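You operate a simulated robot arm through the tools that you are given. There is no shell and no other tool. Be economical: measure what you need, move in short steps, check, and stop when the job is done.

Carry out the task below with a simulated two-armed robot. There is one attempt and no reset: what you move stays moved.

JOB
Take the cap off the oil bottle and lay it down on the inlet belt.

It is judged by the outcome, as a careful person would: the job done as asked, and still so three seconds after it is handed in. It fails if anything else is knocked over, pushed out of place, dropped, spilled or broken. A push-on lid holds only when it is set on centred and level and pressed home; a screw cap is set on level and turned clockwise until tight.

ROBOT AND FRAMES
Two 7-joint arms with two-finger parallel grippers on one trunk, on a base that drives. Base frame: it is fixed to the floor where the robot stands at the start and does not move with it; the origin is under the middle of the robot, x ahead of it, y to its left, z up; the surface under the hand at the start is at about z = 0.88. Readings come in m, rad, newtons and seconds.
The left shoulder is at the start at [0.06, 0.143, 0.978], the right one opposite. With the tool pointing down near the work surface each hand reaches from about 0.32 to 0.74 m from the robot's upright axis, wherever it stands, measured 20 degrees to its own side. Payload 1.57 kg a hand.
The tool frame of a hand sits at the grasp point between the pads (the TCP): z along the fingers, y along the line on which they close. The tips reach 0.03 m beyond it. Largest opening 0.11 m; finger width 0.024, thickness 0.012; the body of the gripper, 0.048 by 0.112 m, starts 0.078 m behind the TCP.
Orientation is told as [roll, pitch, yaw] about the base's x, y, z axes, in that order, counted from this pose: with the fingers straight down and closing along the base's y, the tool's x points along the base's -x, its y along +y and its z along -z.

CONTROLS
- The arms move only by the tool drive_tool. It takes "left_deltas", "right_deltas" or both (then of equal length, played together; a hand with none holds still); each is a list of rows, each a list of 7 numbers: the shift along the tool's x, y, z in units of 150 mm (1.0 is 150 mm), then the turn, a rotation vector about the tool's x, y, z in units of 60 degrees (1.0 is 60 degrees), then the finger opening in cm, from 0 to 11. In form: [[x, y, z, wx, wy, wz, fingers], ...]. A call has 1 to 12 rows; each row is the pose to reach, as a shift and turn from the pose commanded when the call began, along the tool's axes at that moment. A call with a number of a shift or a turn outside -1 to 1 is refused whole. Each row takes 0.2 s and may step no farther than 0.05 m and 0.15 rad from the row before; otherwise, or with a gripper value out of range, the whole call is refused. Where a pose cannot be reached the arm comes as near as it can. A force on the tool above 40 N (or 10 N above the force at the start of the call, whichever is more), or a blocked arm, ends the call early, and 0.2 s more pass. Each finger travels about 0.045 m/s and halts on what it meets, pressing with about 31 N; the grip force reading is that of the motor and also rises with nothing between the fingers. The clock runs only during rows and for 0.2 s after the last one: add rows that repeat a pose to give the fingers time. It gives the time, the measured TCP pose, the force on the tool (base axes), the opening and the grip force at its end, in the units of the frame above (readings bear some noise), with the torque about the TCP (base axes, N m) and any sound that the robot's microphone picked up, and new pictures: "show" is both (left out), scene, wrist or none (wrist: the cameras of the hands that moved).
- Cameras (640 x 400 px; columns grow to the right, rows downward): "scene" is now at [0.048, 0.0085, 1.5855]; the picture's right is [0.11, -0.99, 0.00], its down [-0.76, -0.09, -0.64] and it looks along [0.64, 0.07, -0.76] (base axes); focal length 251 px, centre (320, 200). "left" rides on the left gripper at [0.07, -0.016, -0.141] in its tool frame; the picture's right is [0.23, 0.97, 0.00], its down [-0.86, 0.20, -0.48] and it looks along [-0.47, 0.11, 0.88] (tool axes); focal length 222 px, centre (320, 200). "right" rides on the right gripper at [0.07, 0.016, -0.141] in its tool frame; the picture's right is [-0.23, 0.97, 0.00], its down [-0.86, -0.20, -0.48] and it looks along [-0.47, -0.11, 0.88] (tool axes); focal length 222 px, centre (320, 200). There is no depth. A picture from a camera that has moved, and an enlarged one, comes with that camera's place and axes in the base frame and with its lens.
- lift_body(by): slides the trunk up (or, below 0, down) by that many m; the arms and the scene camera ride with it, the base frame stays. It gives what a move gives, with no picture.
- steer(legs): drives the robot by 1 to 6 legs, each [ahead, left, turn to the left] in m, m and rad, along the robot's own axes; the way and the turn of a leg run together, so that a leg with both is an arc; at most 1.5 m and 3.142 rad a leg. The arms and the cameras ride along, it lands a little off, and it stops where it bumps. It gives what a move gives, and a new picture of the scene camera.
- aim_head(pan, tilt): turns the head with the scene camera to pan (to the left, within 1.501 rad either way) and tilt (down, from -0.506 to 1.204), counted from straight ahead of the robot. It gives what a move gives, and a new picture of the scene camera.
- zoom(camera, box): a new picture of the part [left, top, right, bottom] of that camera's present view, enlarged. It takes no simulated time.
- close_job(): hands the job in; it is judged then, once.

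Go step by step. Nothing tells you exact positions but the pictures and the camera data: compare them with the known pose of the tool, close in by small moves and look again before you grip or let go. The budget is 120 turns and 260 pictures, counting those below and the enlarged ones. Unless the task says otherwise, let go and move clear before handing in, and close with one line.

The tools are called by a JSON object that holds its "api" and its "payload". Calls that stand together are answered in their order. drive_tool: Moves the arms, as the interface text tells. Its arguments: {"type":"object","properties":{"left_deltas":{"type":"array","items":{"type":"array","items":{"type":"number"}}},"right_deltas":{"type":"array","items":{"type":"array","items":{"type":"number"}}},"show":{"type":"string","enum":["both","scene","wrist","none"]}},"required":[]} The other tools are called the same way: lift_body (by) slides the trunk up or down; steer (legs) drives the base; aim_head (pan, tilt) turns the head that bears the scene camera; zoom (camera, box) takes an enlarged picture of a part of a camera's view; close_job () hands the job in.

At the start:

```text
time_s: 0.0
left_tool_pos: [0.5154, 0.1976, 1.1209]
left_tool_rot: [-0.002, 0.0, -0.002]
left_ft_force: [0.7, -0.2, 0.4]
left_wrist_torque: [0.0, 0.02, 0.02]
left_grip_width: 0.1101
left_grip_force: 0.0
right_tool_pos: [0.5063, -0.2224, 1.1502]
right_tool_rot: [-0.001, -0.001, 0.0]
right_ft_force: [-0.7, -0.1, 0.0]
right_wrist_torque: [0.01, 0.01, 0.01]
right_grip_width: 0.1103
right_grip_force: 0.0
trunk travel left (down, up): [-0.577, 0.013]
robot x, y, heading: [0.0029, -0.0033, -0.003]
head pan, tilt: [0.112, 0.871]
```

scene: 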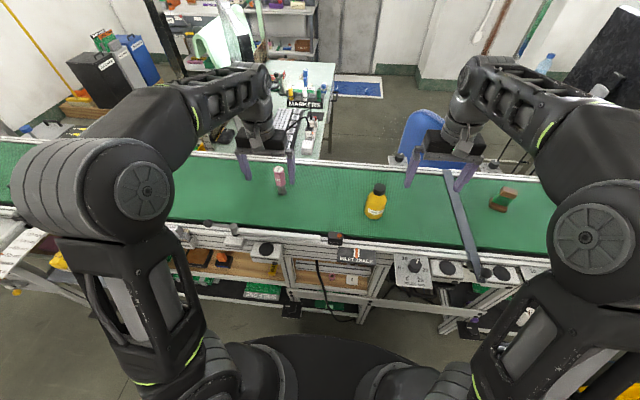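
right: 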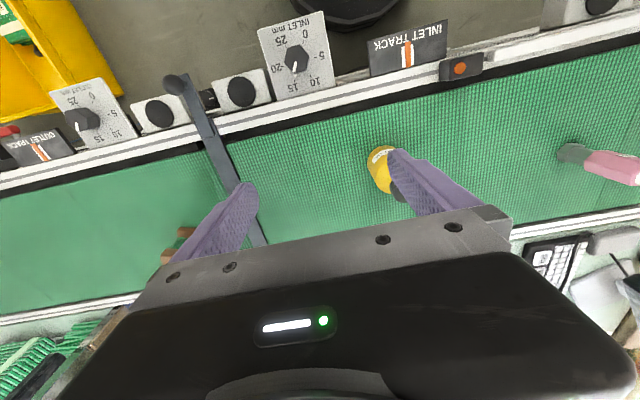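
left: 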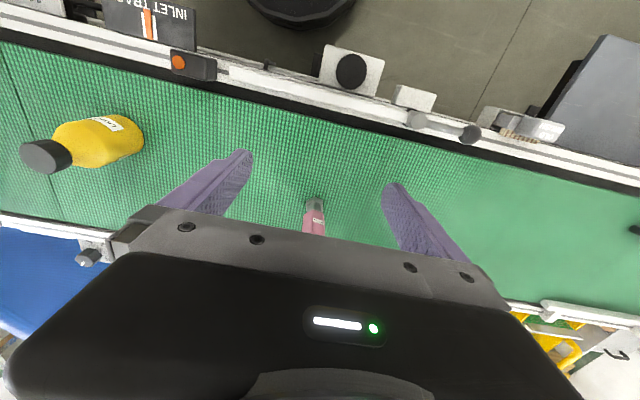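

I see a yellow bottle with a dark cap and a pink one on the green belt. I'll zoom in to read the labels first.

{"api": "zoom", "payload": {"camera": "scene", "box": [340, 170, 420, 230]}}

{"api": "zoom", "payload": {"camera": "scene", "box": [240, 150, 320, 210]}}

{"api": "zoom", "payload": {"camera": "scene", "box": [160, 200, 560, 320]}}

{"api": "zoom", "payload": {"camera": "left", "box": [0, 80, 160, 200]}}

```text
6.67 times, centred on (380, 200) of scene
camera zoom: at [0.048, 0.0085, 1.5855], right [0.11, -0.99, 0.0], down [-0.76, -0.09, -0.64], along [0.64, 0.07, -0.76], focal length 1671 px, centre (-80, 200)
```

zoom: 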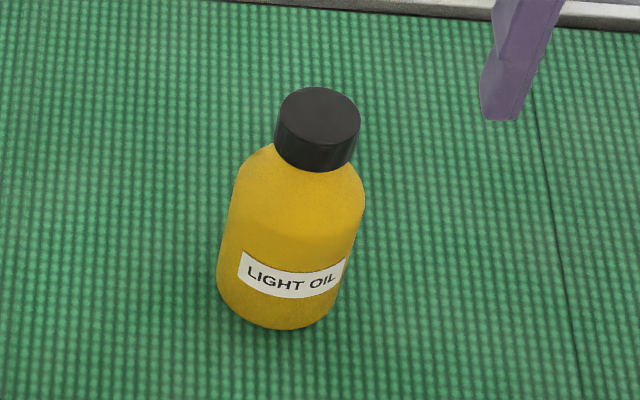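

```text
6.67 times, centred on (280, 180) of scene
camera zoom: at [0.048, 0.0085, 1.5855], right [0.11, -0.99, 0.0], down [-0.76, -0.09, -0.64], along [0.64, 0.07, -0.76], focal length 1671 px, centre (587, 333)
```

zoom: 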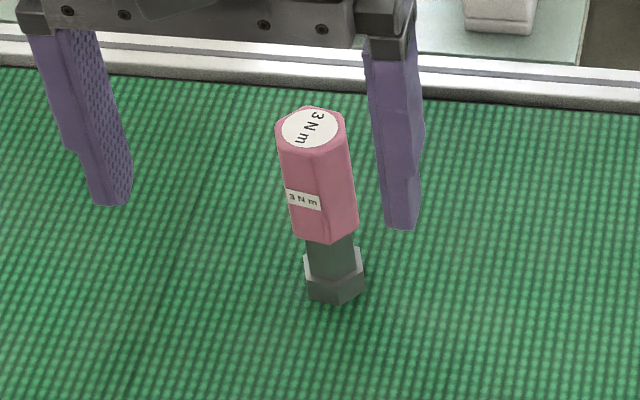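

```text
1.60 times, centred on (360, 260) of scene
camera zoom: at [0.048, 0.0085, 1.5855], right [0.11, -0.99, 0.0], down [-0.76, -0.09, -0.64], along [0.64, 0.07, -0.76], focal length 401 px, centre (256, 104)
```

zoom: 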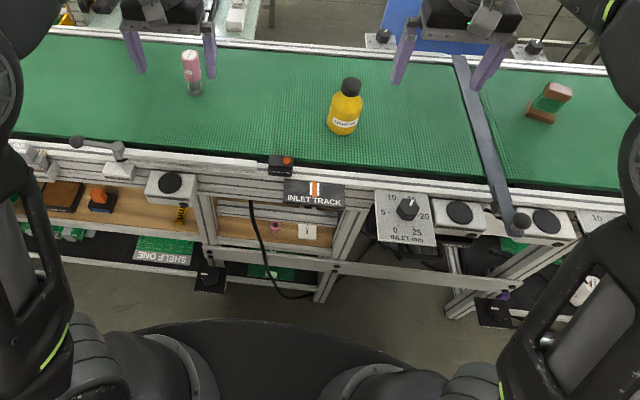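

```text
3.33 times, centred on (80, 140) of left
camera zoom: at [0.4467, 0.182, 1.2618], right [-0.23, 0.97, 0.0], down [0.86, 0.2, 0.48], along [0.47, 0.11, -0.88], focal length 740 px, centre (1120, 400)
```

zoom: 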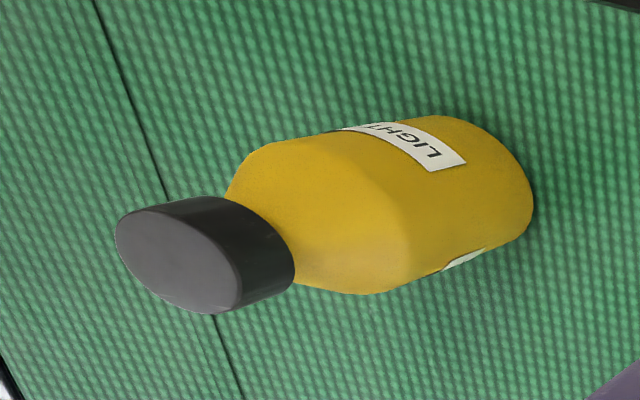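

The yellow bottle labelled LIGHT OIL stands at about (0.597, -0.118), with its cap top at z≈1.02. The left hand will hold the body diagonally from the back-left while the right hand works the cap from above. I start by yawing the left hand.

{"api": "drive_tool", "payload": {"left_deltas": [[0.02, -0.11, 0, 0, 0, 0.09, 11], [0.04, -0.22, 0, 0, 0, 0.19, 11], [0.06, -0.33, 0, 0, 0, 0.28, 11], [0.08, -0.45, 0, 0, 0, 0.38, 11], [0.1, -0.56, 0, 0, 0, 0.47, 11], [0.12, -0.67, 0, 0, 0, 0.56, 11], [0.15, -0.79, 0, 0, 0, 0.66, 11], [0.17, -0.9, 0, 0, 0, 0.75, 11], [0.17, -0.9, 0, 0, 0, 0.75, 11]], "show": "scene"}}

```text
time_s: 2.0
left_tool_pos: [0.4897, 0.0628, 1.1184]
left_tool_rot: [-0.002, 0.0, -0.787]
left_ft_force: [-0.2, -0.4, 0.8]
left_wrist_torque: [0.0, -0.01, 0.01]
left_grip_width: 0.1101
left_grip_force: 0.2
right_tool_pos: [0.5058, -0.221, 1.152]
right_tool_rot: [0.0, -0.002, 0.001]
right_ft_force: [0.3, -0.2, -0.1]
right_wrist_torque: [0.01, 0.01, 0.03]
right_grip_width: 0.1101
right_grip_force: 0.1
trunk travel left (down, up): [-0.577, 0.013]
robot x, y, heading: [-0.0005, 0.0011, -0.004]
head pan, tilt: [0.112, 0.871]
camera scene: at [0.048, 0.0087, 1.5855], right [0.11, -0.99, 0.0], down [-0.76, -0.09, -0.64], along [0.64, 0.07, -0.76], focal length 251 px, centre (320, 200)
```

scene: 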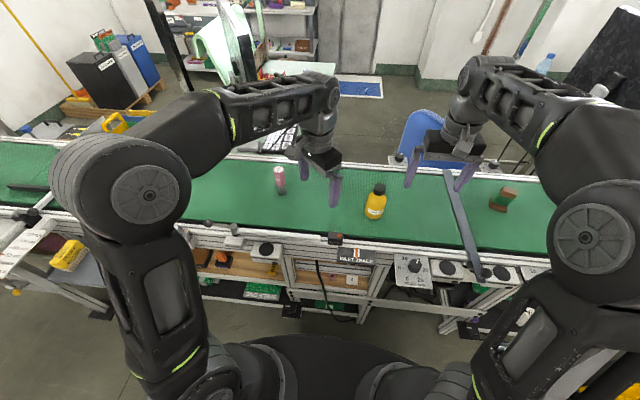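

Left hand yawed as wanted. Next I pitch it forward by 55° while moving to a pre-grasp position behind the bottle.

{"api": "drive_tool", "payload": {"left_deltas": [[-0.06, -0.04, 0.05, 0, -0.115, 0, 11], [-0.13, -0.09, 0.11, 0, -0.23, 0, 11], [-0.2, -0.13, 0.17, 0, -0.344, 0, 11], [-0.27, -0.17, 0.23, 0, -0.458, 0, 11], [-0.34, -0.22, 0.28, 0, -0.573, 0, 11], [-0.4, -0.26, 0.34, 0, -0.688, 0, 11], [-0.47, -0.31, 0.4, 0, -0.8, 0, 11], [-0.537, -0.349, 0.453, 0, -0.917, 0, 11], [-0.537, -0.349, 0.453, 0, -0.917, 0, 11]]}}

```text
time_s: 4.0
left_tool_pos: [0.51, -0.0318, 1.0513]
left_tool_rot: [-0.001, -0.962, -0.786]
left_ft_force: [1.1, -0.5, -0.6]
left_wrist_torque: [0.01, 0.0, 0.03]
left_grip_width: 0.11
left_grip_force: 0.0
right_tool_pos: [0.5072, -0.2216, 1.1517]
right_tool_rot: [0.0, -0.001, 0.003]
right_ft_force: [0.0, -0.6, -0.5]
right_wrist_torque: [0.02, -0.01, 0.01]
right_grip_width: 0.11
right_grip_force: 0.0
trunk travel left (down, up): [-0.577, 0.013]
robot x, y, heading: [-0.0022, 0.0005, -0.005]
head pan, tilt: [0.112, 0.871]
camera scene: at [0.0475, 0.008, 1.5855], right [0.11, -0.99, 0.0], down [-0.76, -0.09, -0.64], along [0.64, 0.07, -0.76], focal length 251 px, centre (320, 200)
camera left: at [0.389, 0.0667, 1.0761], right [0.6, 0.78, -0.19], down [0.21, 0.07, 0.98], along [0.77, -0.62, -0.12], focal length 222 px, centre (320, 200)
```

scene: 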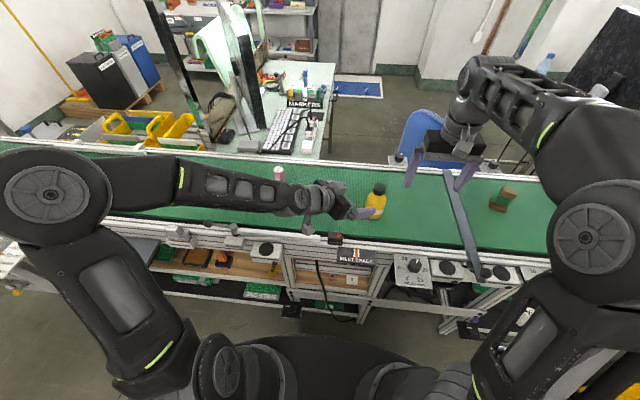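
left: 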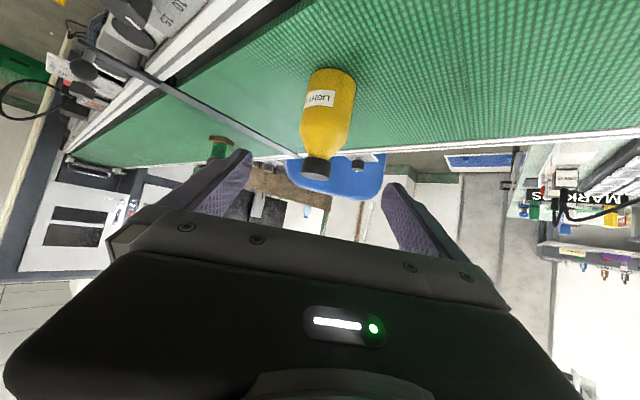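

The bottle lies straight ahead between the fingers. I shift down, then advance part way along the tool axis and check again.

{"api": "drive_tool", "payload": {"left_deltas": [[0.1, 0.005, 0, 0, 0, 0, 11], [0.195, 0.01, 0.1, 0, 0, 0, 11], [0.195, 0.01, 0.25, 0, 0, 0, 11], [0.195, 0.01, 0.4, 0, 0, 0, 11], [0.195, 0.01, 0.55, 0, 0, 0, 11], [0.195, 0.01, 0.6, 0, 0, 0, 11]]}}

```text
time_s: 5.4
left_tool_pos: [0.5518, -0.0706, 0.9751]
left_tool_rot: [-0.002, -0.962, -0.784]
left_ft_force: [-0.4, 1.2, 0.3]
left_wrist_torque: [0.01, 0.0, -0.01]
left_grip_width: 0.1101
left_grip_force: 0.0
right_tool_pos: [0.5062, -0.2202, 1.1515]
right_tool_rot: [-0.001, -0.001, -0.001]
right_ft_force: [-0.7, -0.1, 0.6]
right_wrist_torque: [0.0, 0.03, -0.02]
right_grip_width: 0.1099
right_grip_force: 0.0
trunk travel left (down, up): [-0.577, 0.013]
robot x, y, heading: [-0.0, -0.0016, 0.001]
head pan, tilt: [0.112, 0.871]
camera scene: at [0.0479, 0.0086, 1.5855], right [0.11, -0.99, 0.0], down [-0.76, -0.09, -0.64], along [0.64, 0.07, -0.76], focal length 251 px, centre (320, 200)
camera left: at [0.43, 0.0279, 1.0003], right [0.6, 0.78, -0.19], down [0.21, 0.07, 0.97], along [0.77, -0.62, -0.12], focal length 222 px, centre (320, 200)
```

scene: 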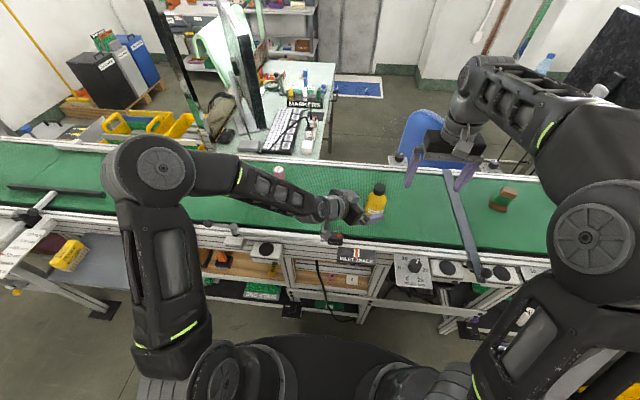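
left: 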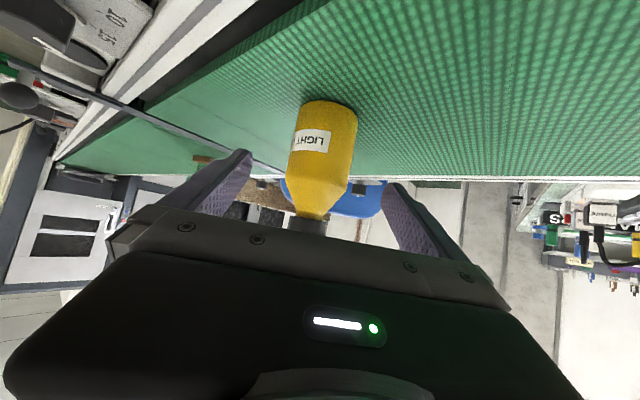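

The bottle is centred between the fingers. I check forearm clearance with the pink driver, and advance the last 8.5 cm.

{"api": "drive_tool", "payload": {"left_deltas": [[0, 0, 0.12, 0, 0, 0, 11], [0, 0, 0.24, 0, 0, 0, 11], [0, 0, 0.36, 0, 0, 0, 11], [0, 0, 0.48, 0, 0, 0, 11], [0, 0, 0.56, 0, 0, 0, 11], [0, 0, 0.56, 0, 0, 0, 11]]}}

{"api": "zoom", "payload": {"camera": "scene", "box": [240, 140, 440, 265]}}

```text
time_s: 6.8
left_tool_pos: [0.6019, -0.1202, 0.9283]
left_tool_rot: [-0.001, -0.962, -0.783]
left_ft_force: [0.0, 0.5, -0.3]
left_wrist_torque: [0.0, 0.01, 0.0]
left_grip_width: 0.1101
left_grip_force: 0.0
right_tool_pos: [0.5065, -0.2215, 1.1503]
right_tool_rot: [-0.001, -0.002, -0.001]
right_ft_force: [-0.6, -0.5, 0.6]
right_wrist_torque: [0.01, -0.03, -0.02]
right_grip_width: 0.11
right_grip_force: 0.1
trunk travel left (down, up): [-0.577, 0.013]
robot x, y, heading: [0.0005, 0.0023, -0.005]
head pan, tilt: [0.112, 0.871]
camera scene: at [0.0479, 0.0085, 1.5855], right [0.11, -0.99, 0.0], down [-0.76, -0.09, -0.64], along [0.64, 0.07, -0.76], focal length 251 px, centre (320, 200)
camera left: at [0.4801, -0.0213, 0.9533], right [0.6, 0.78, -0.19], down [0.21, 0.07, 0.97], along [0.77, -0.62, -0.12], focal length 222 px, centre (320, 200)
```

scene: 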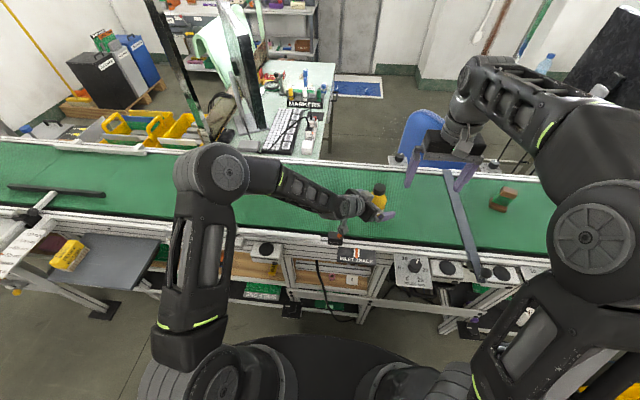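
left: 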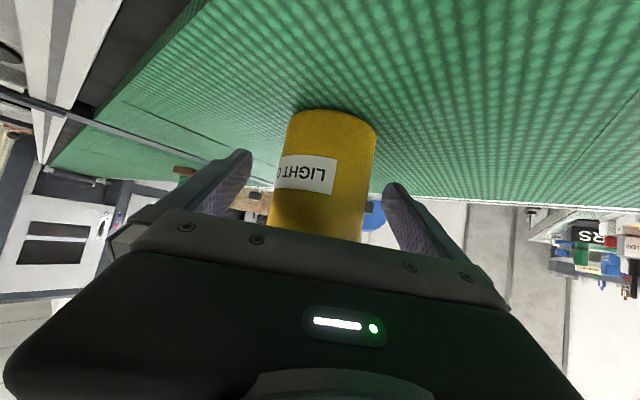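

```text
3.20 times, centred on (340, 202) of scene
camera zoom: at [0.0479, 0.0085, 1.5855], right [0.11, -0.99, 0.0], down [-0.76, -0.09, -0.64], along [0.64, 0.07, -0.76], focal length 802 px, centre (256, 192)
```

zoom: 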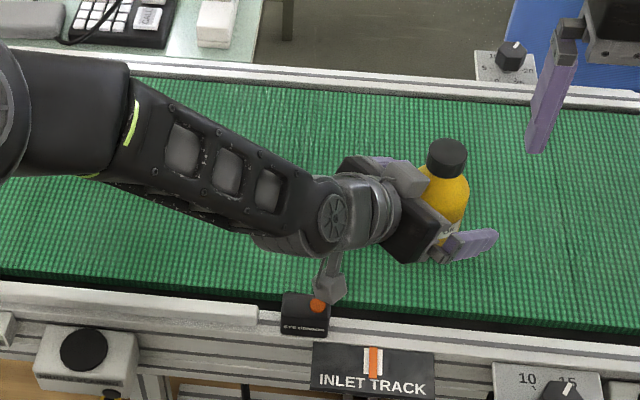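

The bottle is between the fingers with a ~4 mm offset. I correct that and close on the body.

{"api": "drive_tool", "payload": {"left_deltas": [[0, 0.028, 0, 0, 0, 0, 11], [0, 0.028, 0, 0, 0, 0, 8], [0, 0.028, 0, 0, 0, 0, 7], [0, 0.028, 0, 0, 0, 0, 5], [0, 0.028, 0, 0, 0, 0, 5], [0, 0.028, 0, 0, 0, 0, 5], [0, 0.028, 0, 0, 0, 0, 5]], "show": "wrist"}}

{"api": "zoom", "payload": {"camera": "scene", "box": [340, 160, 420, 210]}}

```text
time_s: 8.4
left_tool_pos: [0.6026, -0.118, 0.9292]
left_tool_rot: [-0.001, -0.962, -0.785]
left_ft_force: [-1.1, -2.6, 2.2]
left_wrist_torque: [-0.09, -0.02, -0.06]
left_grip_width: 0.0616
left_grip_force: 31.1
right_tool_pos: [0.5057, -0.2218, 1.1508]
right_tool_rot: [0.001, -0.002, 0.001]
right_ft_force: [-0.1, -0.5, 0.0]
right_wrist_torque: [0.01, -0.03, 0.03]
right_grip_width: 0.1102
right_grip_force: 0.0
trunk travel left (down, up): [-0.577, 0.013]
robot x, y, heading: [0.0023, 0.0031, -0.004]
head pan, tilt: [0.112, 0.871]
camera left: at [0.482, -0.0189, 0.9535], right [0.6, 0.78, -0.19], down [0.21, 0.07, 0.97], along [0.77, -0.62, -0.12], focal length 222 px, centre (320, 200)
```

left: 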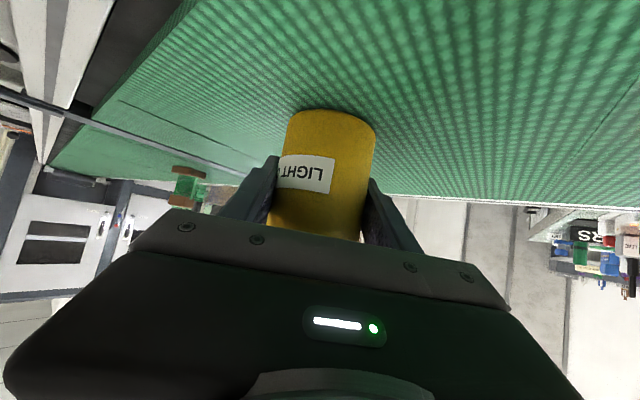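

```text
8.00 times, centred on (380, 185) of scene
camera zoom: at [0.0476, 0.0081, 1.5855], right [0.11, -0.99, 0.0], down [-0.76, -0.09, -0.64], along [0.64, 0.07, -0.76], focal length 2005 px, centre (-160, 320)
```

zoom: 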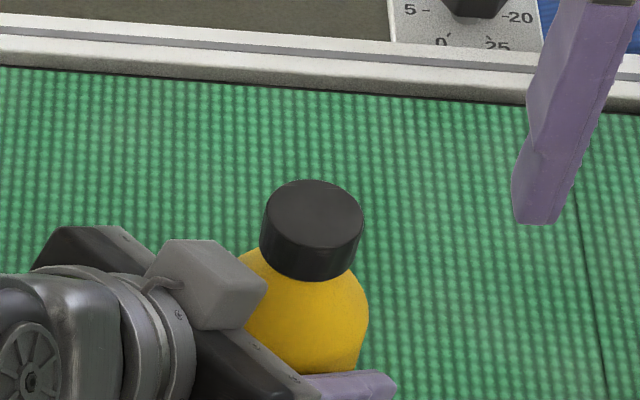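

The body is held firmly at 62 mm width. I bring the right hand above the cap, yawed by −60° so that it has room to turn counter-clockwise without its fingers meeting the left gripper.

{"api": "drive_tool", "payload": {"right_deltas": [[-0.08, 0.09, 0.02, 0, 0, 0.125, 11], [-0.16, 0.18, 0.05, 0, 0, 0.25, 11], [-0.24, 0.26, 0.08, 0, 0, 0.375, 11], [-0.32, 0.35, 0.1, 0, 0, 0.5, 11], [-0.4, 0.44, 0.12, 0, 0, 0.625, 10], [-0.48, 0.53, 0.15, 0, 0, 0.75, 9], [-0.55, 0.61, 0.18, 0, 0, 0.875, 8], [-0.627, 0.7, 0.2, 0, 0, 1.0, 7], [-0.627, 0.7, 0.2, 0, 0, 1.0, 7]]}}

{"api": "zoom", "payload": {"camera": "scene", "box": [320, 130, 440, 205]}}

```text
time_s: 10.4
left_tool_pos: [0.6036, -0.1172, 0.9281]
left_tool_rot: [-0.002, -0.961, -0.786]
left_ft_force: [-0.1, 0.1, -0.1]
left_wrist_torque: [0.01, -0.02, 0.05]
left_grip_width: 0.0604
left_grip_force: 31.2
right_tool_pos: [0.5426, -0.1226, 1.1587]
right_tool_rot: [0.049, -0.015, -1.044]
right_ft_force: [-0.3, -0.4, -0.4]
right_wrist_torque: [0.04, -0.04, 0.02]
right_grip_width: 0.0699
right_grip_force: 0.0
right hand out of reach, approached as far as the arm can: row 5, 6, 7, 8, 9
trunk travel left (down, up): [-0.577, 0.013]
robot x, y, heading: [-0.0022, 0.002, 0.002]
head pan, tilt: [0.112, 0.871]
camera scene: at [0.0463, 0.0069, 1.5854], right [0.11, -0.99, 0.0], down [-0.76, -0.08, -0.65], along [0.64, 0.07, -0.76], focal length 251 px, centre (320, 200)
camera right: at [0.5143, -0.0564, 1.2988], right [0.95, 0.29, 0.05], down [0.23, -0.85, 0.48], along [0.18, -0.45, -0.88], focal length 222 px, centre (320, 200)
```

scene: 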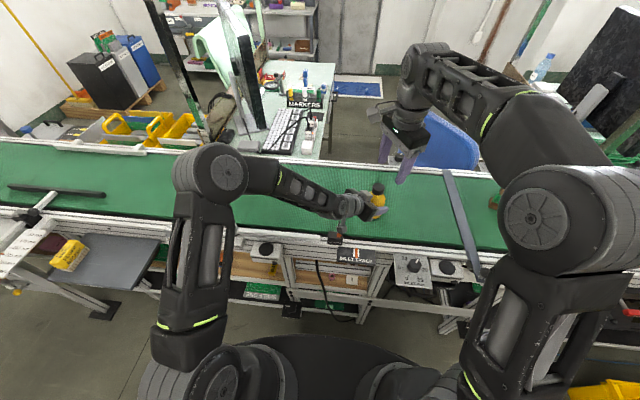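
right: 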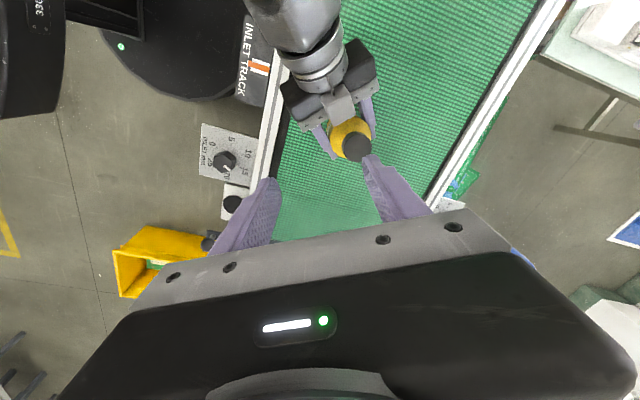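

```text
5.33 times, centred on (380, 168) of scene
camera zoom: at [0.0463, 0.0069, 1.5854], right [0.11, -0.99, 0.0], down [-0.76, -0.08, -0.65], along [0.64, 0.07, -0.76], focal length 1337 px, centre (0, 373)
```

zoom: 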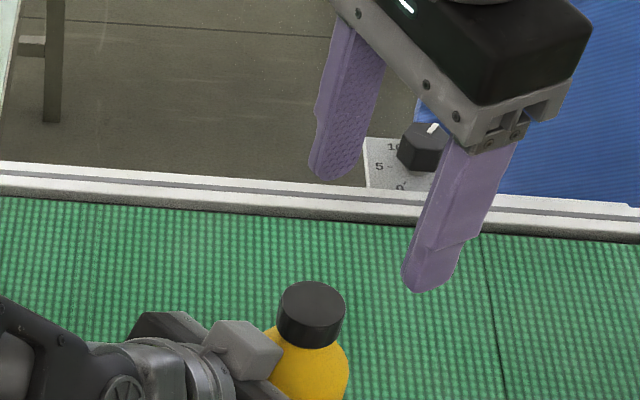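

With yaw −60° the right arm runs out of reach. I look closely from the right camera to see how high the left gripper's grey block is compared with the cap, in order to choose a better yaw.

{"api": "zoom", "payload": {"camera": "right", "box": [270, 50, 430, 175]}}

{"api": "zoom", "payload": {"camera": "scene", "box": [344, 175, 392, 205]}}

```text
3.20 times, centred on (350, 112) of right
camera zoom: at [0.5143, -0.0564, 1.2988], right [0.95, 0.29, 0.05], down [0.23, -0.85, 0.48], along [0.18, -0.45, -0.88], focal length 711 px, centre (224, 480)
```

zoom: 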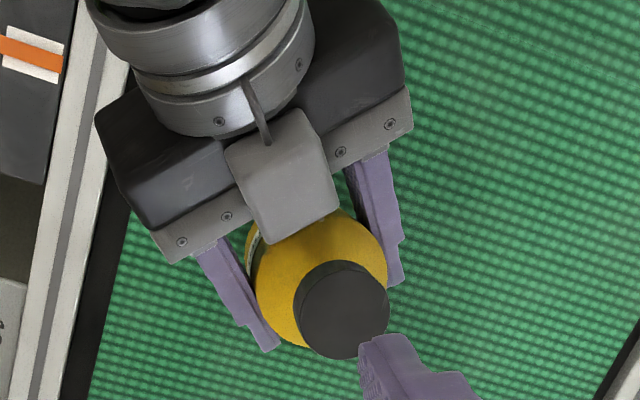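

```text
13.33 times, centred on (368, 190) of scene
camera zoom: at [0.0463, 0.0069, 1.5854], right [0.11, -0.99, 0.0], down [-0.76, -0.08, -0.65], along [0.64, 0.07, -0.76], focal length 3342 px, centre (-320, 333)
```

zoom: 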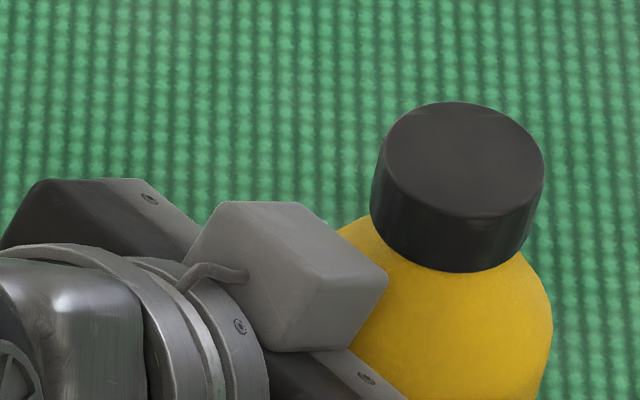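

The grey block on the left gripper reaches about cap-top height and sits only ~18 mm from the cap. I move the left grip back 15 mm along its axis for clearance and return the right hand to yaw 0 above the cap.

{"api": "drive_tool", "payload": {"left_deltas": [[0, 0, 0, 0, 0, 0, 8], [0, 0, 0, 0, 0, 0, 8], [0, 0, -0.05, 0, 0, 0, 8], [0, 0, -0.1, 0, 0, 0, 8], [0, 0, -0.1, 0, 0, 0, 5], [0, 0, -0.1, 0, 0, 0, 5], [0, 0, -0.1, 0, 0, 0, 5], [0, 0, -0.1, 0, 0, 0, 5]], "right_deltas": [[0, 0, 0, 0, 0, -0.125, 7], [0, 0, 0, 0, 0, -0.25, 7], [0, 0, 0, 0, 0, -0.375, 7], [0, 0, 0, 0, 0, -0.5, 7], [0, 0, 0, 0, 0, -0.625, 7], [0, 0, 0, 0, 0, -0.75, 7], [0, 0, 0, 0, 0, -0.875, 7], [0, 0, 0, 0, 0, -1, 7]]}}

```text
time_s: 12.2
left_tool_pos: [0.5934, -0.1082, 0.9378]
left_tool_rot: [0.001, -0.963, -0.786]
left_ft_force: [0.4, -0.1, 0.3]
left_wrist_torque: [0.02, 0.04, 0.02]
left_grip_width: 0.0606
left_grip_force: 31.3
right_tool_pos: [0.5219, -0.1422, 1.1903]
right_tool_rot: [0.08, -0.066, -0.294]
right_ft_force: [-1.4, -0.6, -0.6]
right_wrist_torque: [-0.01, -0.07, 0.02]
right_grip_width: 0.07
right_grip_force: 0.0
right hand out of reach, approached as far as the arm can: row 1, 2, 3, 4, 5, 6, 7, 8
trunk travel left (down, up): [-0.577, 0.013]
robot x, y, heading: [0.0015, -0.0023, 0.002]
head pan, tilt: [0.112, 0.871]
camera scene: at [0.0453, 0.0082, 1.5855], right [0.11, -0.99, 0.0], down [-0.76, -0.09, -0.65], along [0.64, 0.07, -0.76], focal length 251 px, centre (320, 200)
camera right: at [0.4475, -0.1138, 1.3267], right [0.49, 0.87, 0.09], down [0.72, -0.46, 0.52], along [0.49, -0.19, -0.85], focal length 222 px, centre (320, 200)
camera left: at [0.4721, -0.0092, 0.9623], right [0.6, 0.78, -0.19], down [0.21, 0.07, 0.97], along [0.77, -0.62, -0.12], focal length 222 px, centre (320, 200)
```

scene: 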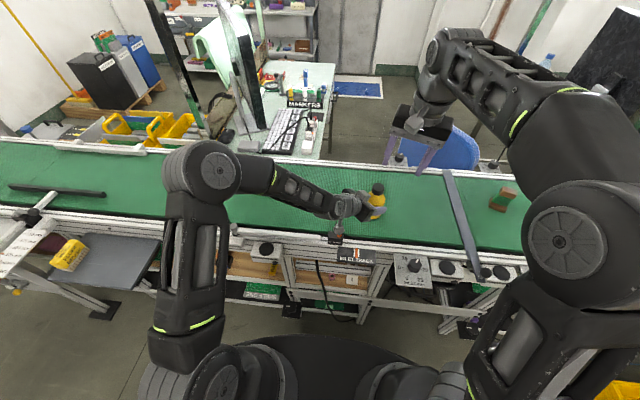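
right: 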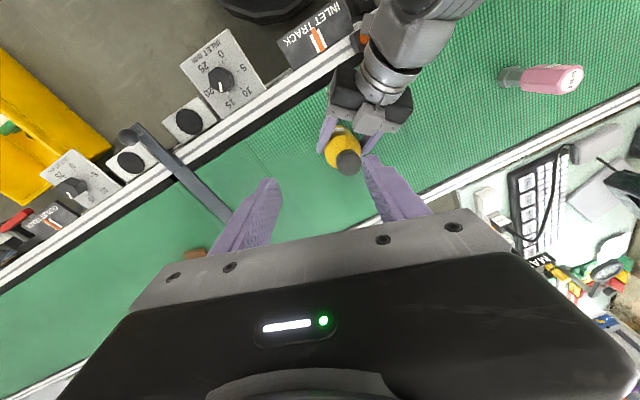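
left: 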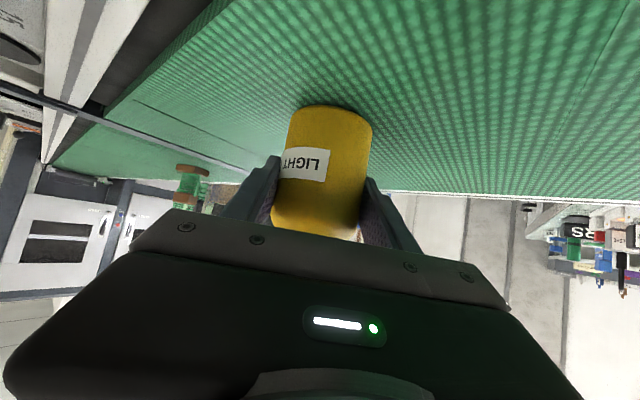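

The left grip is good again, further back. The right hand's target is too high to reach, so I lower it to z≈1.07, which is still clear above the cap.

{"api": "drive_tool", "payload": {"right_deltas": [[0, 0, 0.1, 0, 0, 0, 7], [0, 0, 0.2, 0, 0, 0, 7], [0, 0, 0.3, 0, 0, 0, 7], [0, 0, 0.3, 0, 0, 0, 7], [0, 0, 0.3, 0, 0, 0, 7], [0, 0, 0.3, 0, 0, 0, 7]]}}

```text
time_s: 13.6
left_tool_pos: [0.5947, -0.1081, 0.937]
left_tool_rot: [0.0, -0.961, -0.784]
left_ft_force: [-0.2, 0.7, 0.0]
left_wrist_torque: [-0.01, 0.0, -0.01]
left_grip_width: 0.0605
left_grip_force: 30.5
right_tool_pos: [0.5286, -0.1408, 1.1445]
right_tool_rot: [0.075, -0.065, -0.294]
right_ft_force: [-0.5, -0.6, -0.6]
right_wrist_torque: [-0.01, -0.02, -0.02]
right_grip_width: 0.0699
right_grip_force: 0.1
trunk travel left (down, up): [-0.577, 0.013]
robot x, y, heading: [-0.0025, 0.0003, 0.004]
head pan, tilt: [0.112, 0.871]
camera scene: at [0.0481, 0.0084, 1.5855], right [0.11, -0.99, 0.0], down [-0.76, -0.09, -0.64], along [0.64, 0.07, -0.76], focal length 251 px, centre (320, 200)
camera right: at [0.4546, -0.1129, 1.2807], right [0.5, 0.86, 0.09], down [0.72, -0.47, 0.52], along [0.49, -0.19, -0.85], focal length 222 px, centre (320, 200)
```

scene: 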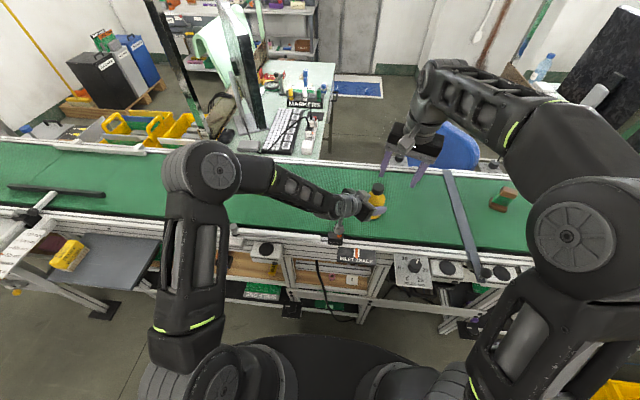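
right: 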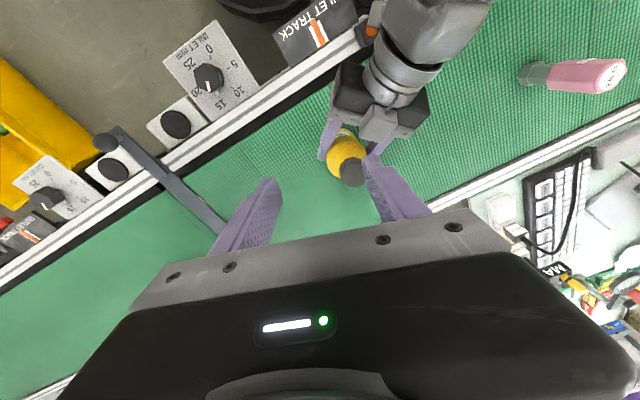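

The command restarts from the reached pose, so I now level the right hand, return it to yaw 0 and bring it over the cap at z≈1.07.

{"api": "drive_tool", "payload": {"right_deltas": [[-0.06, 0.043, 0.12, 0.012, 0.01, -0.047, 7], [-0.12, 0.086, 0.24, 0.024, 0.02, -0.094, 7], [-0.18, 0.13, 0.33, 0.036, 0.03, -0.14, 7], [-0.24, 0.173, 0.42, 0.048, 0.041, -0.187, 7], [-0.3, 0.216, 0.48, 0.06, 0.052, -0.234, 7], [-0.357, 0.259, 0.542, 0.0716, 0.062, -0.281, 7], [-0.357, 0.259, 0.542, 0.0716, 0.062, -0.281, 7]]}}

{"api": "zoom", "payload": {"camera": "scene", "box": [330, 140, 426, 200]}}

```text
time_s: 15.2
left_tool_pos: [0.5946, -0.1074, 0.9376]
left_tool_rot: [-0.001, -0.96, -0.783]
left_ft_force: [0.1, 0.4, 0.7]
left_wrist_torque: [-0.05, 0.03, -0.03]
left_grip_width: 0.0605
left_grip_force: 31.0
right_tool_pos: [0.5984, -0.1134, 1.0698]
right_tool_rot: [-0.011, -0.009, 0.002]
right_ft_force: [0.0, -0.1, -0.1]
right_wrist_torque: [0.0, 0.02, -0.01]
right_grip_width: 0.0698
right_grip_force: 0.0
trunk travel left (down, up): [-0.577, 0.013]
robot x, y, heading: [0.0007, 0.0027, -0.002]
head pan, tilt: [0.112, 0.871]
camera scene: at [0.048, 0.0084, 1.5855], right [0.11, -0.99, 0.0], down [-0.76, -0.09, -0.64], along [0.64, 0.07, -0.76], focal length 251 px, centre (320, 200)
camera right: at [0.527, -0.0957, 1.2088], right [0.23, 0.97, -0.01], down [0.85, -0.19, 0.49], along [0.47, -0.12, -0.87], focal length 222 px, centre (320, 200)
```

scene: 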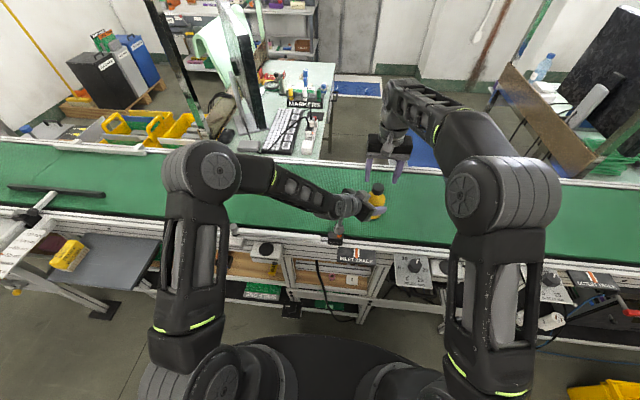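
right: 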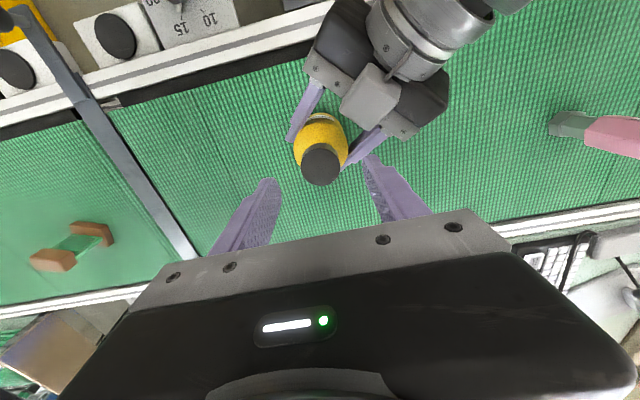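

```text
6.67 times, centred on (378, 170) of scene
camera zoom: at [0.048, 0.0084, 1.5855], right [0.11, -0.99, 0.0], down [-0.76, -0.09, -0.64], along [0.64, 0.07, -0.76], focal length 1671 px, centre (-67, 400)
```

zoom: 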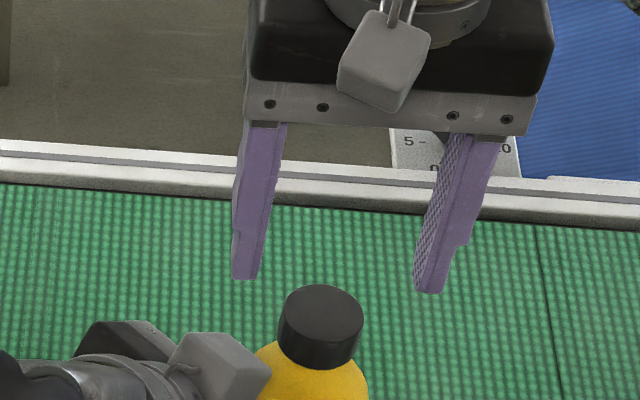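

The right hand is over the cap to within a millimetre. I narrow the fingers and descend so that the tips overlap the cap by about 2 cm, then grip.

{"api": "drive_tool", "payload": {"right_deltas": [[0, 0, 0, 0.01, 0.008, 0, 5.6], [0, 0, 0.1, 0.01, 0.008, 0, 5.6], [0, 0, 0.2, 0.01, 0.008, 0, 5.6], [0, 0, 0.285, 0.01, 0.008, 0, 5.6], [0, 0, 0.285, 0.01, 0.008, 0, 5.6]]}}

{"api": "zoom", "payload": {"camera": "scene", "box": [340, 160, 412, 205]}}

```text
time_s: 16.4
left_tool_pos: [0.5958, -0.1093, 0.9379]
left_tool_rot: [-0.002, -0.962, -0.782]
left_ft_force: [0.5, 0.0, 1.5]
left_wrist_torque: [0.03, -0.02, -0.02]
left_grip_width: 0.0608
left_grip_force: 31.1
right_tool_pos: [0.5991, -0.1129, 1.0282]
right_tool_rot: [-0.021, -0.002, 0.001]
right_ft_force: [0.0, -0.1, 0.1]
right_wrist_torque: [0.0, 0.01, -0.01]
right_grip_width: 0.0561
right_grip_force: 0.1
trunk travel left (down, up): [-0.577, 0.013]
robot x, y, heading: [0.0026, -0.0016, -0.001]
head pan, tilt: [0.112, 0.871]
camera scene: at [0.0482, 0.0085, 1.5855], right [0.11, -0.99, 0.0], down [-0.76, -0.09, -0.64], along [0.64, 0.07, -0.76], focal length 251 px, centre (320, 200)
camera right: at [0.5287, -0.0944, 1.1672], right [0.23, 0.97, -0.02], down [0.86, -0.19, 0.48], along [0.47, -0.13, -0.88], focal length 222 px, centre (320, 200)
```

scene: 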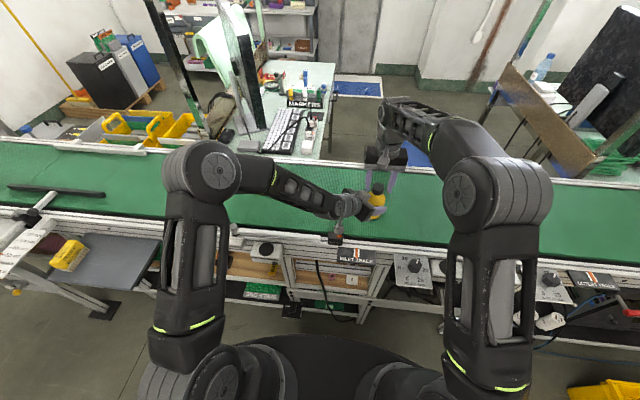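
right: 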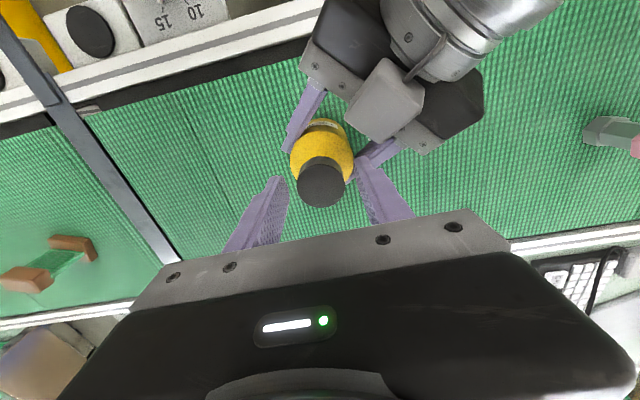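

```text
8.89 times, centred on (376, 182) of scene
camera zoom: at [0.0482, 0.0085, 1.5855], right [0.11, -0.99, 0.0], down [-0.76, -0.09, -0.64], along [0.64, 0.07, -0.76], focal length 2228 px, centre (-178, 356)
```

zoom: 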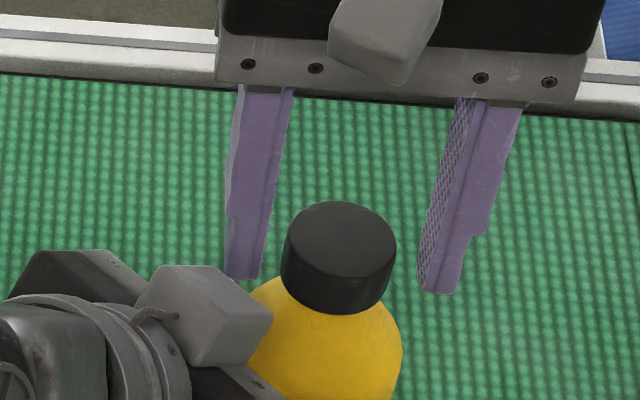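

The fingers straddle the cap. I make a small levelling fix, lower 3 mm more and close on the cap.

{"api": "drive_tool", "payload": {"right_deltas": [[0.012, 0, 0.01, -0.02, 0, 0, 5.6], [0.012, 0, 0.02, -0.02, 0, 0, 4.5], [0.012, 0, 0.02, -0.02, 0, 0, 3], [0.012, 0, 0.02, -0.02, 0, 0, 3], [0.012, 0, 0.02, -0.02, 0, 0, 3]], "show": "wrist"}}

{"api": "zoom", "payload": {"camera": "scene", "box": [340, 160, 412, 205]}}

```text
time_s: 17.6
left_tool_pos: [0.5953, -0.108, 0.9376]
left_tool_rot: [-0.003, -0.96, -0.783]
left_ft_force: [-1.3, 1.4, 0.0]
left_wrist_torque: [0.01, -0.14, -0.09]
left_grip_width: 0.0604
left_grip_force: 30.8
right_tool_pos: [0.5967, -0.1142, 1.0239]
right_tool_rot: [0.0, 0.001, -0.002]
right_ft_force: [0.9, -1.1, 0.3]
right_wrist_torque: [0.01, -0.08, 0.11]
right_grip_width: 0.0357
right_grip_force: 30.8
trunk travel left (down, up): [-0.577, 0.013]
robot x, y, heading: [0.003, 0.0005, -0.001]
head pan, tilt: [0.112, 0.871]
camera right: at [0.5263, -0.0975, 1.1649], right [0.23, 0.97, 0.0], down [0.85, -0.2, 0.48], along [0.47, -0.11, -0.88], focal length 222 px, centre (320, 200)
```

right: 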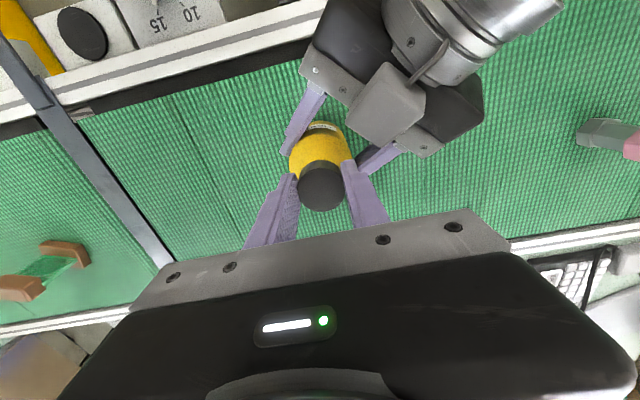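

```text
8.89 times, centred on (376, 182) of scene
camera zoom: at [0.0482, 0.0085, 1.5855], right [0.11, -0.99, 0.0], down [-0.76, -0.09, -0.64], along [0.64, 0.07, -0.76], focal length 2228 px, centre (-178, 356)
```

zoom: 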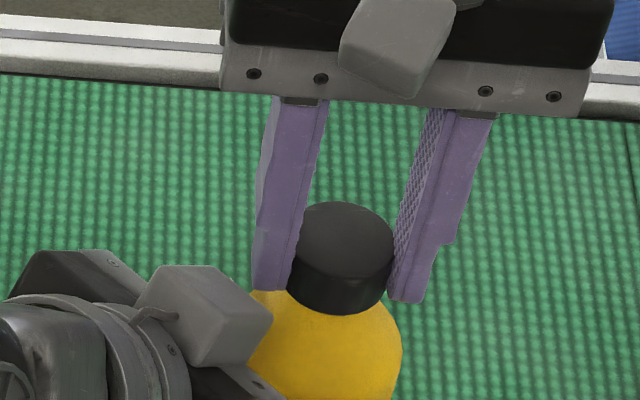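

The cap is gripped at 36 mm. I turn it counter-clockwise by 60° and watch torque and force.

{"api": "drive_tool", "payload": {"right_deltas": [[0, 0, 0, 0, 0, -0.125, 3], [0, 0, -0.001, 0, 0, -0.25, 3], [0, 0, -0.001, 0, 0, -0.375, 3], [0, 0, -0.002, 0, 0, -0.5, 3], [0, 0, -0.002, 0, 0, -0.625, 3], [0, 0, -0.003, 0, 0, -0.75, 3], [0, 0, -0.003, 0, 0, -0.875, 3], [0, 0, -0.004, 0, 0, -1.0, 3], [0, 0, -0.004, 0, 0, -1.0, 3]], "show": "wrist"}}

{"api": "zoom", "payload": {"camera": "scene", "box": [340, 160, 412, 205]}}

```text
time_s: 19.6
left_tool_pos: [0.5941, -0.1084, 0.9372]
left_tool_rot: [-0.001, -0.962, -0.783]
left_ft_force: [-10.4, 15.3, 4.4]
left_wrist_torque: [-0.51, -0.46, -0.04]
left_grip_width: 0.0604
left_grip_force: 31.1
right_tool_pos: [0.5961, -0.1142, 1.0257]
right_tool_rot: [-0.004, -0.001, 1.048]
right_ft_force: [10.8, -14.8, 3.8]
right_wrist_torque: [-0.58, -0.41, -0.06]
right_grip_width: 0.035
right_grip_force: 31.2
trunk travel left (down, up): [-0.577, 0.013]
robot x, y, heading: [-0.0014, 0.0013, 0.0]
head pan, tilt: [0.112, 0.871]
camera right: at [0.547, -0.1676, 1.1656], right [-0.73, 0.68, 0.0], down [0.6, 0.64, 0.48], along [0.33, 0.35, -0.88], focal length 222 px, centre (320, 200)
```

right: 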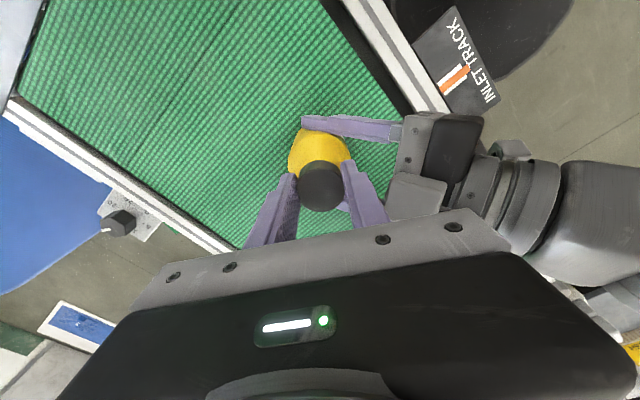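

```text
8.89 times, centred on (376, 182) of scene
camera zoom: at [0.0474, 0.0087, 1.5855], right [0.11, -0.99, 0.0], down [-0.76, -0.09, -0.64], along [0.64, 0.07, -0.76], focal length 2228 px, centre (-178, 356)
```

zoom: 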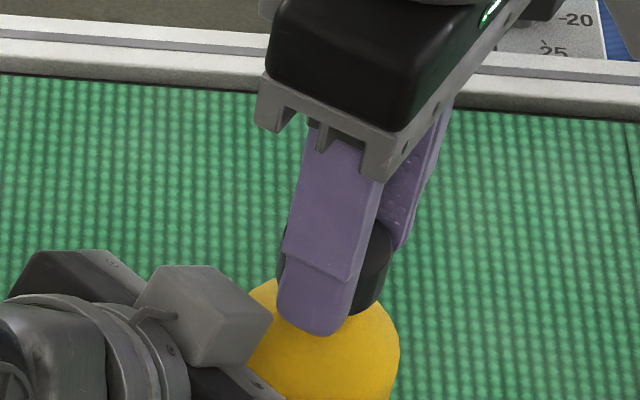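

There is 18 N of sideways load, so the grip is slightly off the cap's axis. I open the right fingers a little to relax, and re-measure.

{"api": "drive_tool", "payload": {"right_deltas": [[0, 0, 0, 0, 0, 0, 4.5], [0, 0, 0, 0, 0, 0, 4.5], [0, 0, 0, 0, 0, 0, 4.5]], "show": "wrist"}}

{"api": "zoom", "payload": {"camera": "right", "box": [270, 110, 398, 230]}}

{"api": "zoom", "payload": {"camera": "scene", "box": [340, 160, 412, 205]}}

```text
time_s: 20.4
left_tool_pos: [0.5944, -0.1078, 0.9371]
left_tool_rot: [-0.004, -0.962, -0.784]
left_ft_force: [-1.4, 0.1, 0.4]
left_wrist_torque: [0.01, 0.08, 0.02]
left_grip_width: 0.0603
left_grip_force: 30.9
right_tool_pos: [0.5954, -0.1153, 1.0249]
right_tool_rot: [0.002, 0.0, 1.049]
right_ft_force: [0.1, -0.4, -0.8]
right_wrist_torque: [0.01, -0.01, -0.01]
right_grip_width: 0.0453
right_grip_force: 0.3
trunk travel left (down, up): [-0.577, 0.013]
robot x, y, heading: [0.0032, -0.002, 0.002]
head pan, tilt: [0.112, 0.871]
camera right: at [0.5468, -0.1669, 1.1648], right [-0.73, 0.68, 0.0], down [0.6, 0.64, 0.48], along [0.33, 0.35, -0.88], focal length 222 px, centre (320, 200)
```

right: 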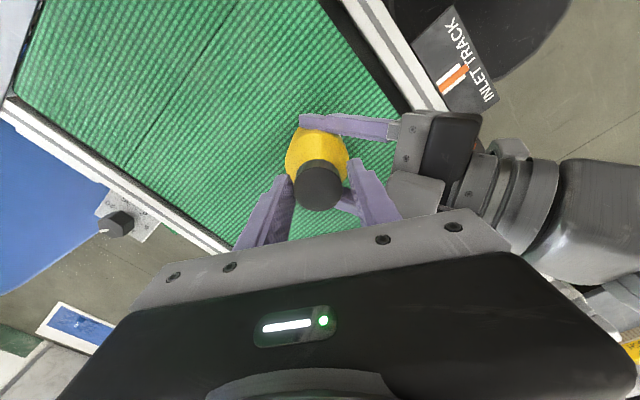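

```text
3.33 times, centred on (334, 170) of right
camera zoom: at [0.5468, -0.1669, 1.1648], right [-0.73, 0.68, 0.0], down [0.6, 0.64, 0.48], along [0.33, 0.35, -0.88], focal length 740 px, centre (273, 300)
```

zoom: 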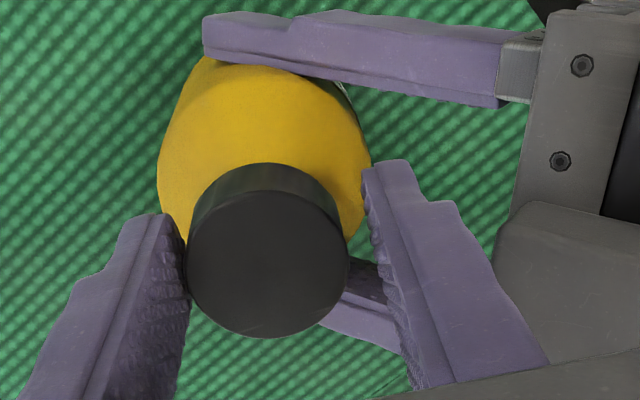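

```text
8.89 times, centred on (376, 182) of scene
camera zoom: at [0.048, 0.0083, 1.5854], right [0.11, -0.99, 0.0], down [-0.76, -0.09, -0.64], along [0.64, 0.07, -0.76], focal length 2228 px, centre (-178, 356)
```

zoom: 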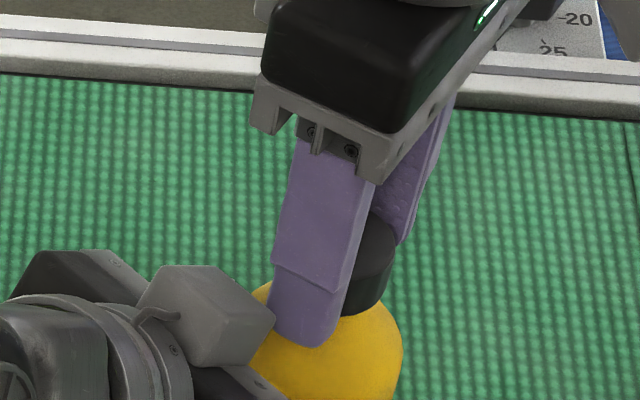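

The cap sits about 3–4 mm off toward one finger, so the axis is near (0.599, −0.117). I shift onto it, rotate back to yaw 0 with fingers open, and check.

{"api": "drive_tool", "payload": {"right_deltas": [[0, -0.025, 0, 0, 0, 0, 5], [0, -0.025, 0, 0, 0, 0.125, 5], [0, -0.025, 0, 0, 0, 0.25, 5], [0, -0.025, 0, 0, 0, 0.375, 5], [0, -0.025, 0, 0, 0, 0.5, 5], [0, -0.025, 0, 0, 0, 0.625, 5], [0, -0.025, 0, 0, 0, 0.75, 5], [0, -0.025, 0, 0, 0, 0.875, 5], [0, -0.025, 0, 0, 0, 1.0, 5], [0, -0.025, 0, 0, 0, 1.0, 5]], "show": "none"}}

{"api": "zoom", "payload": {"camera": "right", "box": [254, 110, 382, 230]}}

{"api": "zoom", "payload": {"camera": "scene", "box": [340, 160, 412, 205]}}

```text
time_s: 22.6
left_tool_pos: [0.5952, -0.1083, 0.9373]
left_tool_rot: [-0.001, -0.96, -0.784]
left_ft_force: [-0.5, -1.8, 2.0]
left_wrist_torque: [-0.03, 0.09, 0.04]
left_grip_width: 0.0605
left_grip_force: 30.8
right_tool_pos: [0.5993, -0.115, 1.0255]
right_tool_rot: [-0.001, 0.0, -0.002]
right_ft_force: [-0.9, -0.1, -0.4]
right_wrist_torque: [-0.01, 0.0, 0.0]
right_grip_width: 0.0505
right_grip_force: 0.1
trunk travel left (down, up): [-0.577, 0.013]
robot x, y, heading: [-0.0007, -0.0007, -0.0]
head pan, tilt: [0.112, 0.871]
```

```text
3.33 times, centred on (318, 170) of right
camera zoom: at [0.5294, -0.0996, 1.1656], right [0.23, 0.97, 0.0], down [0.85, -0.2, 0.48], along [0.47, -0.11, -0.88], focal length 740 px, centre (327, 300)
```

zoom: 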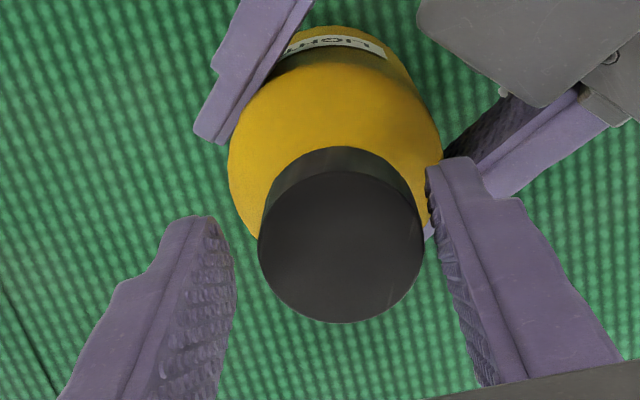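

```text
8.89 times, centred on (376, 182) of scene
camera zoom: at [0.0479, 0.0083, 1.5855], right [0.11, -0.99, 0.0], down [-0.76, -0.09, -0.64], along [0.64, 0.07, -0.76], focal length 2228 px, centre (-178, 356)
```

zoom: 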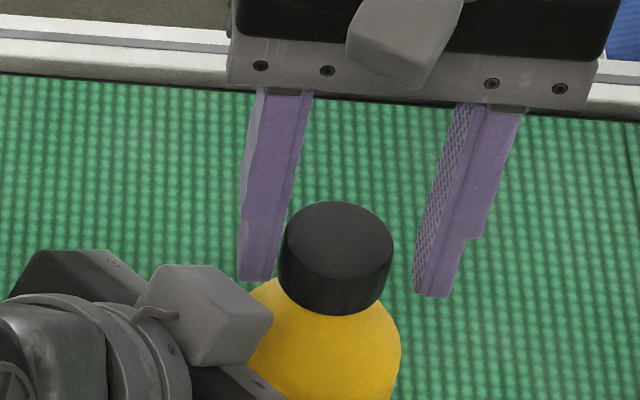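

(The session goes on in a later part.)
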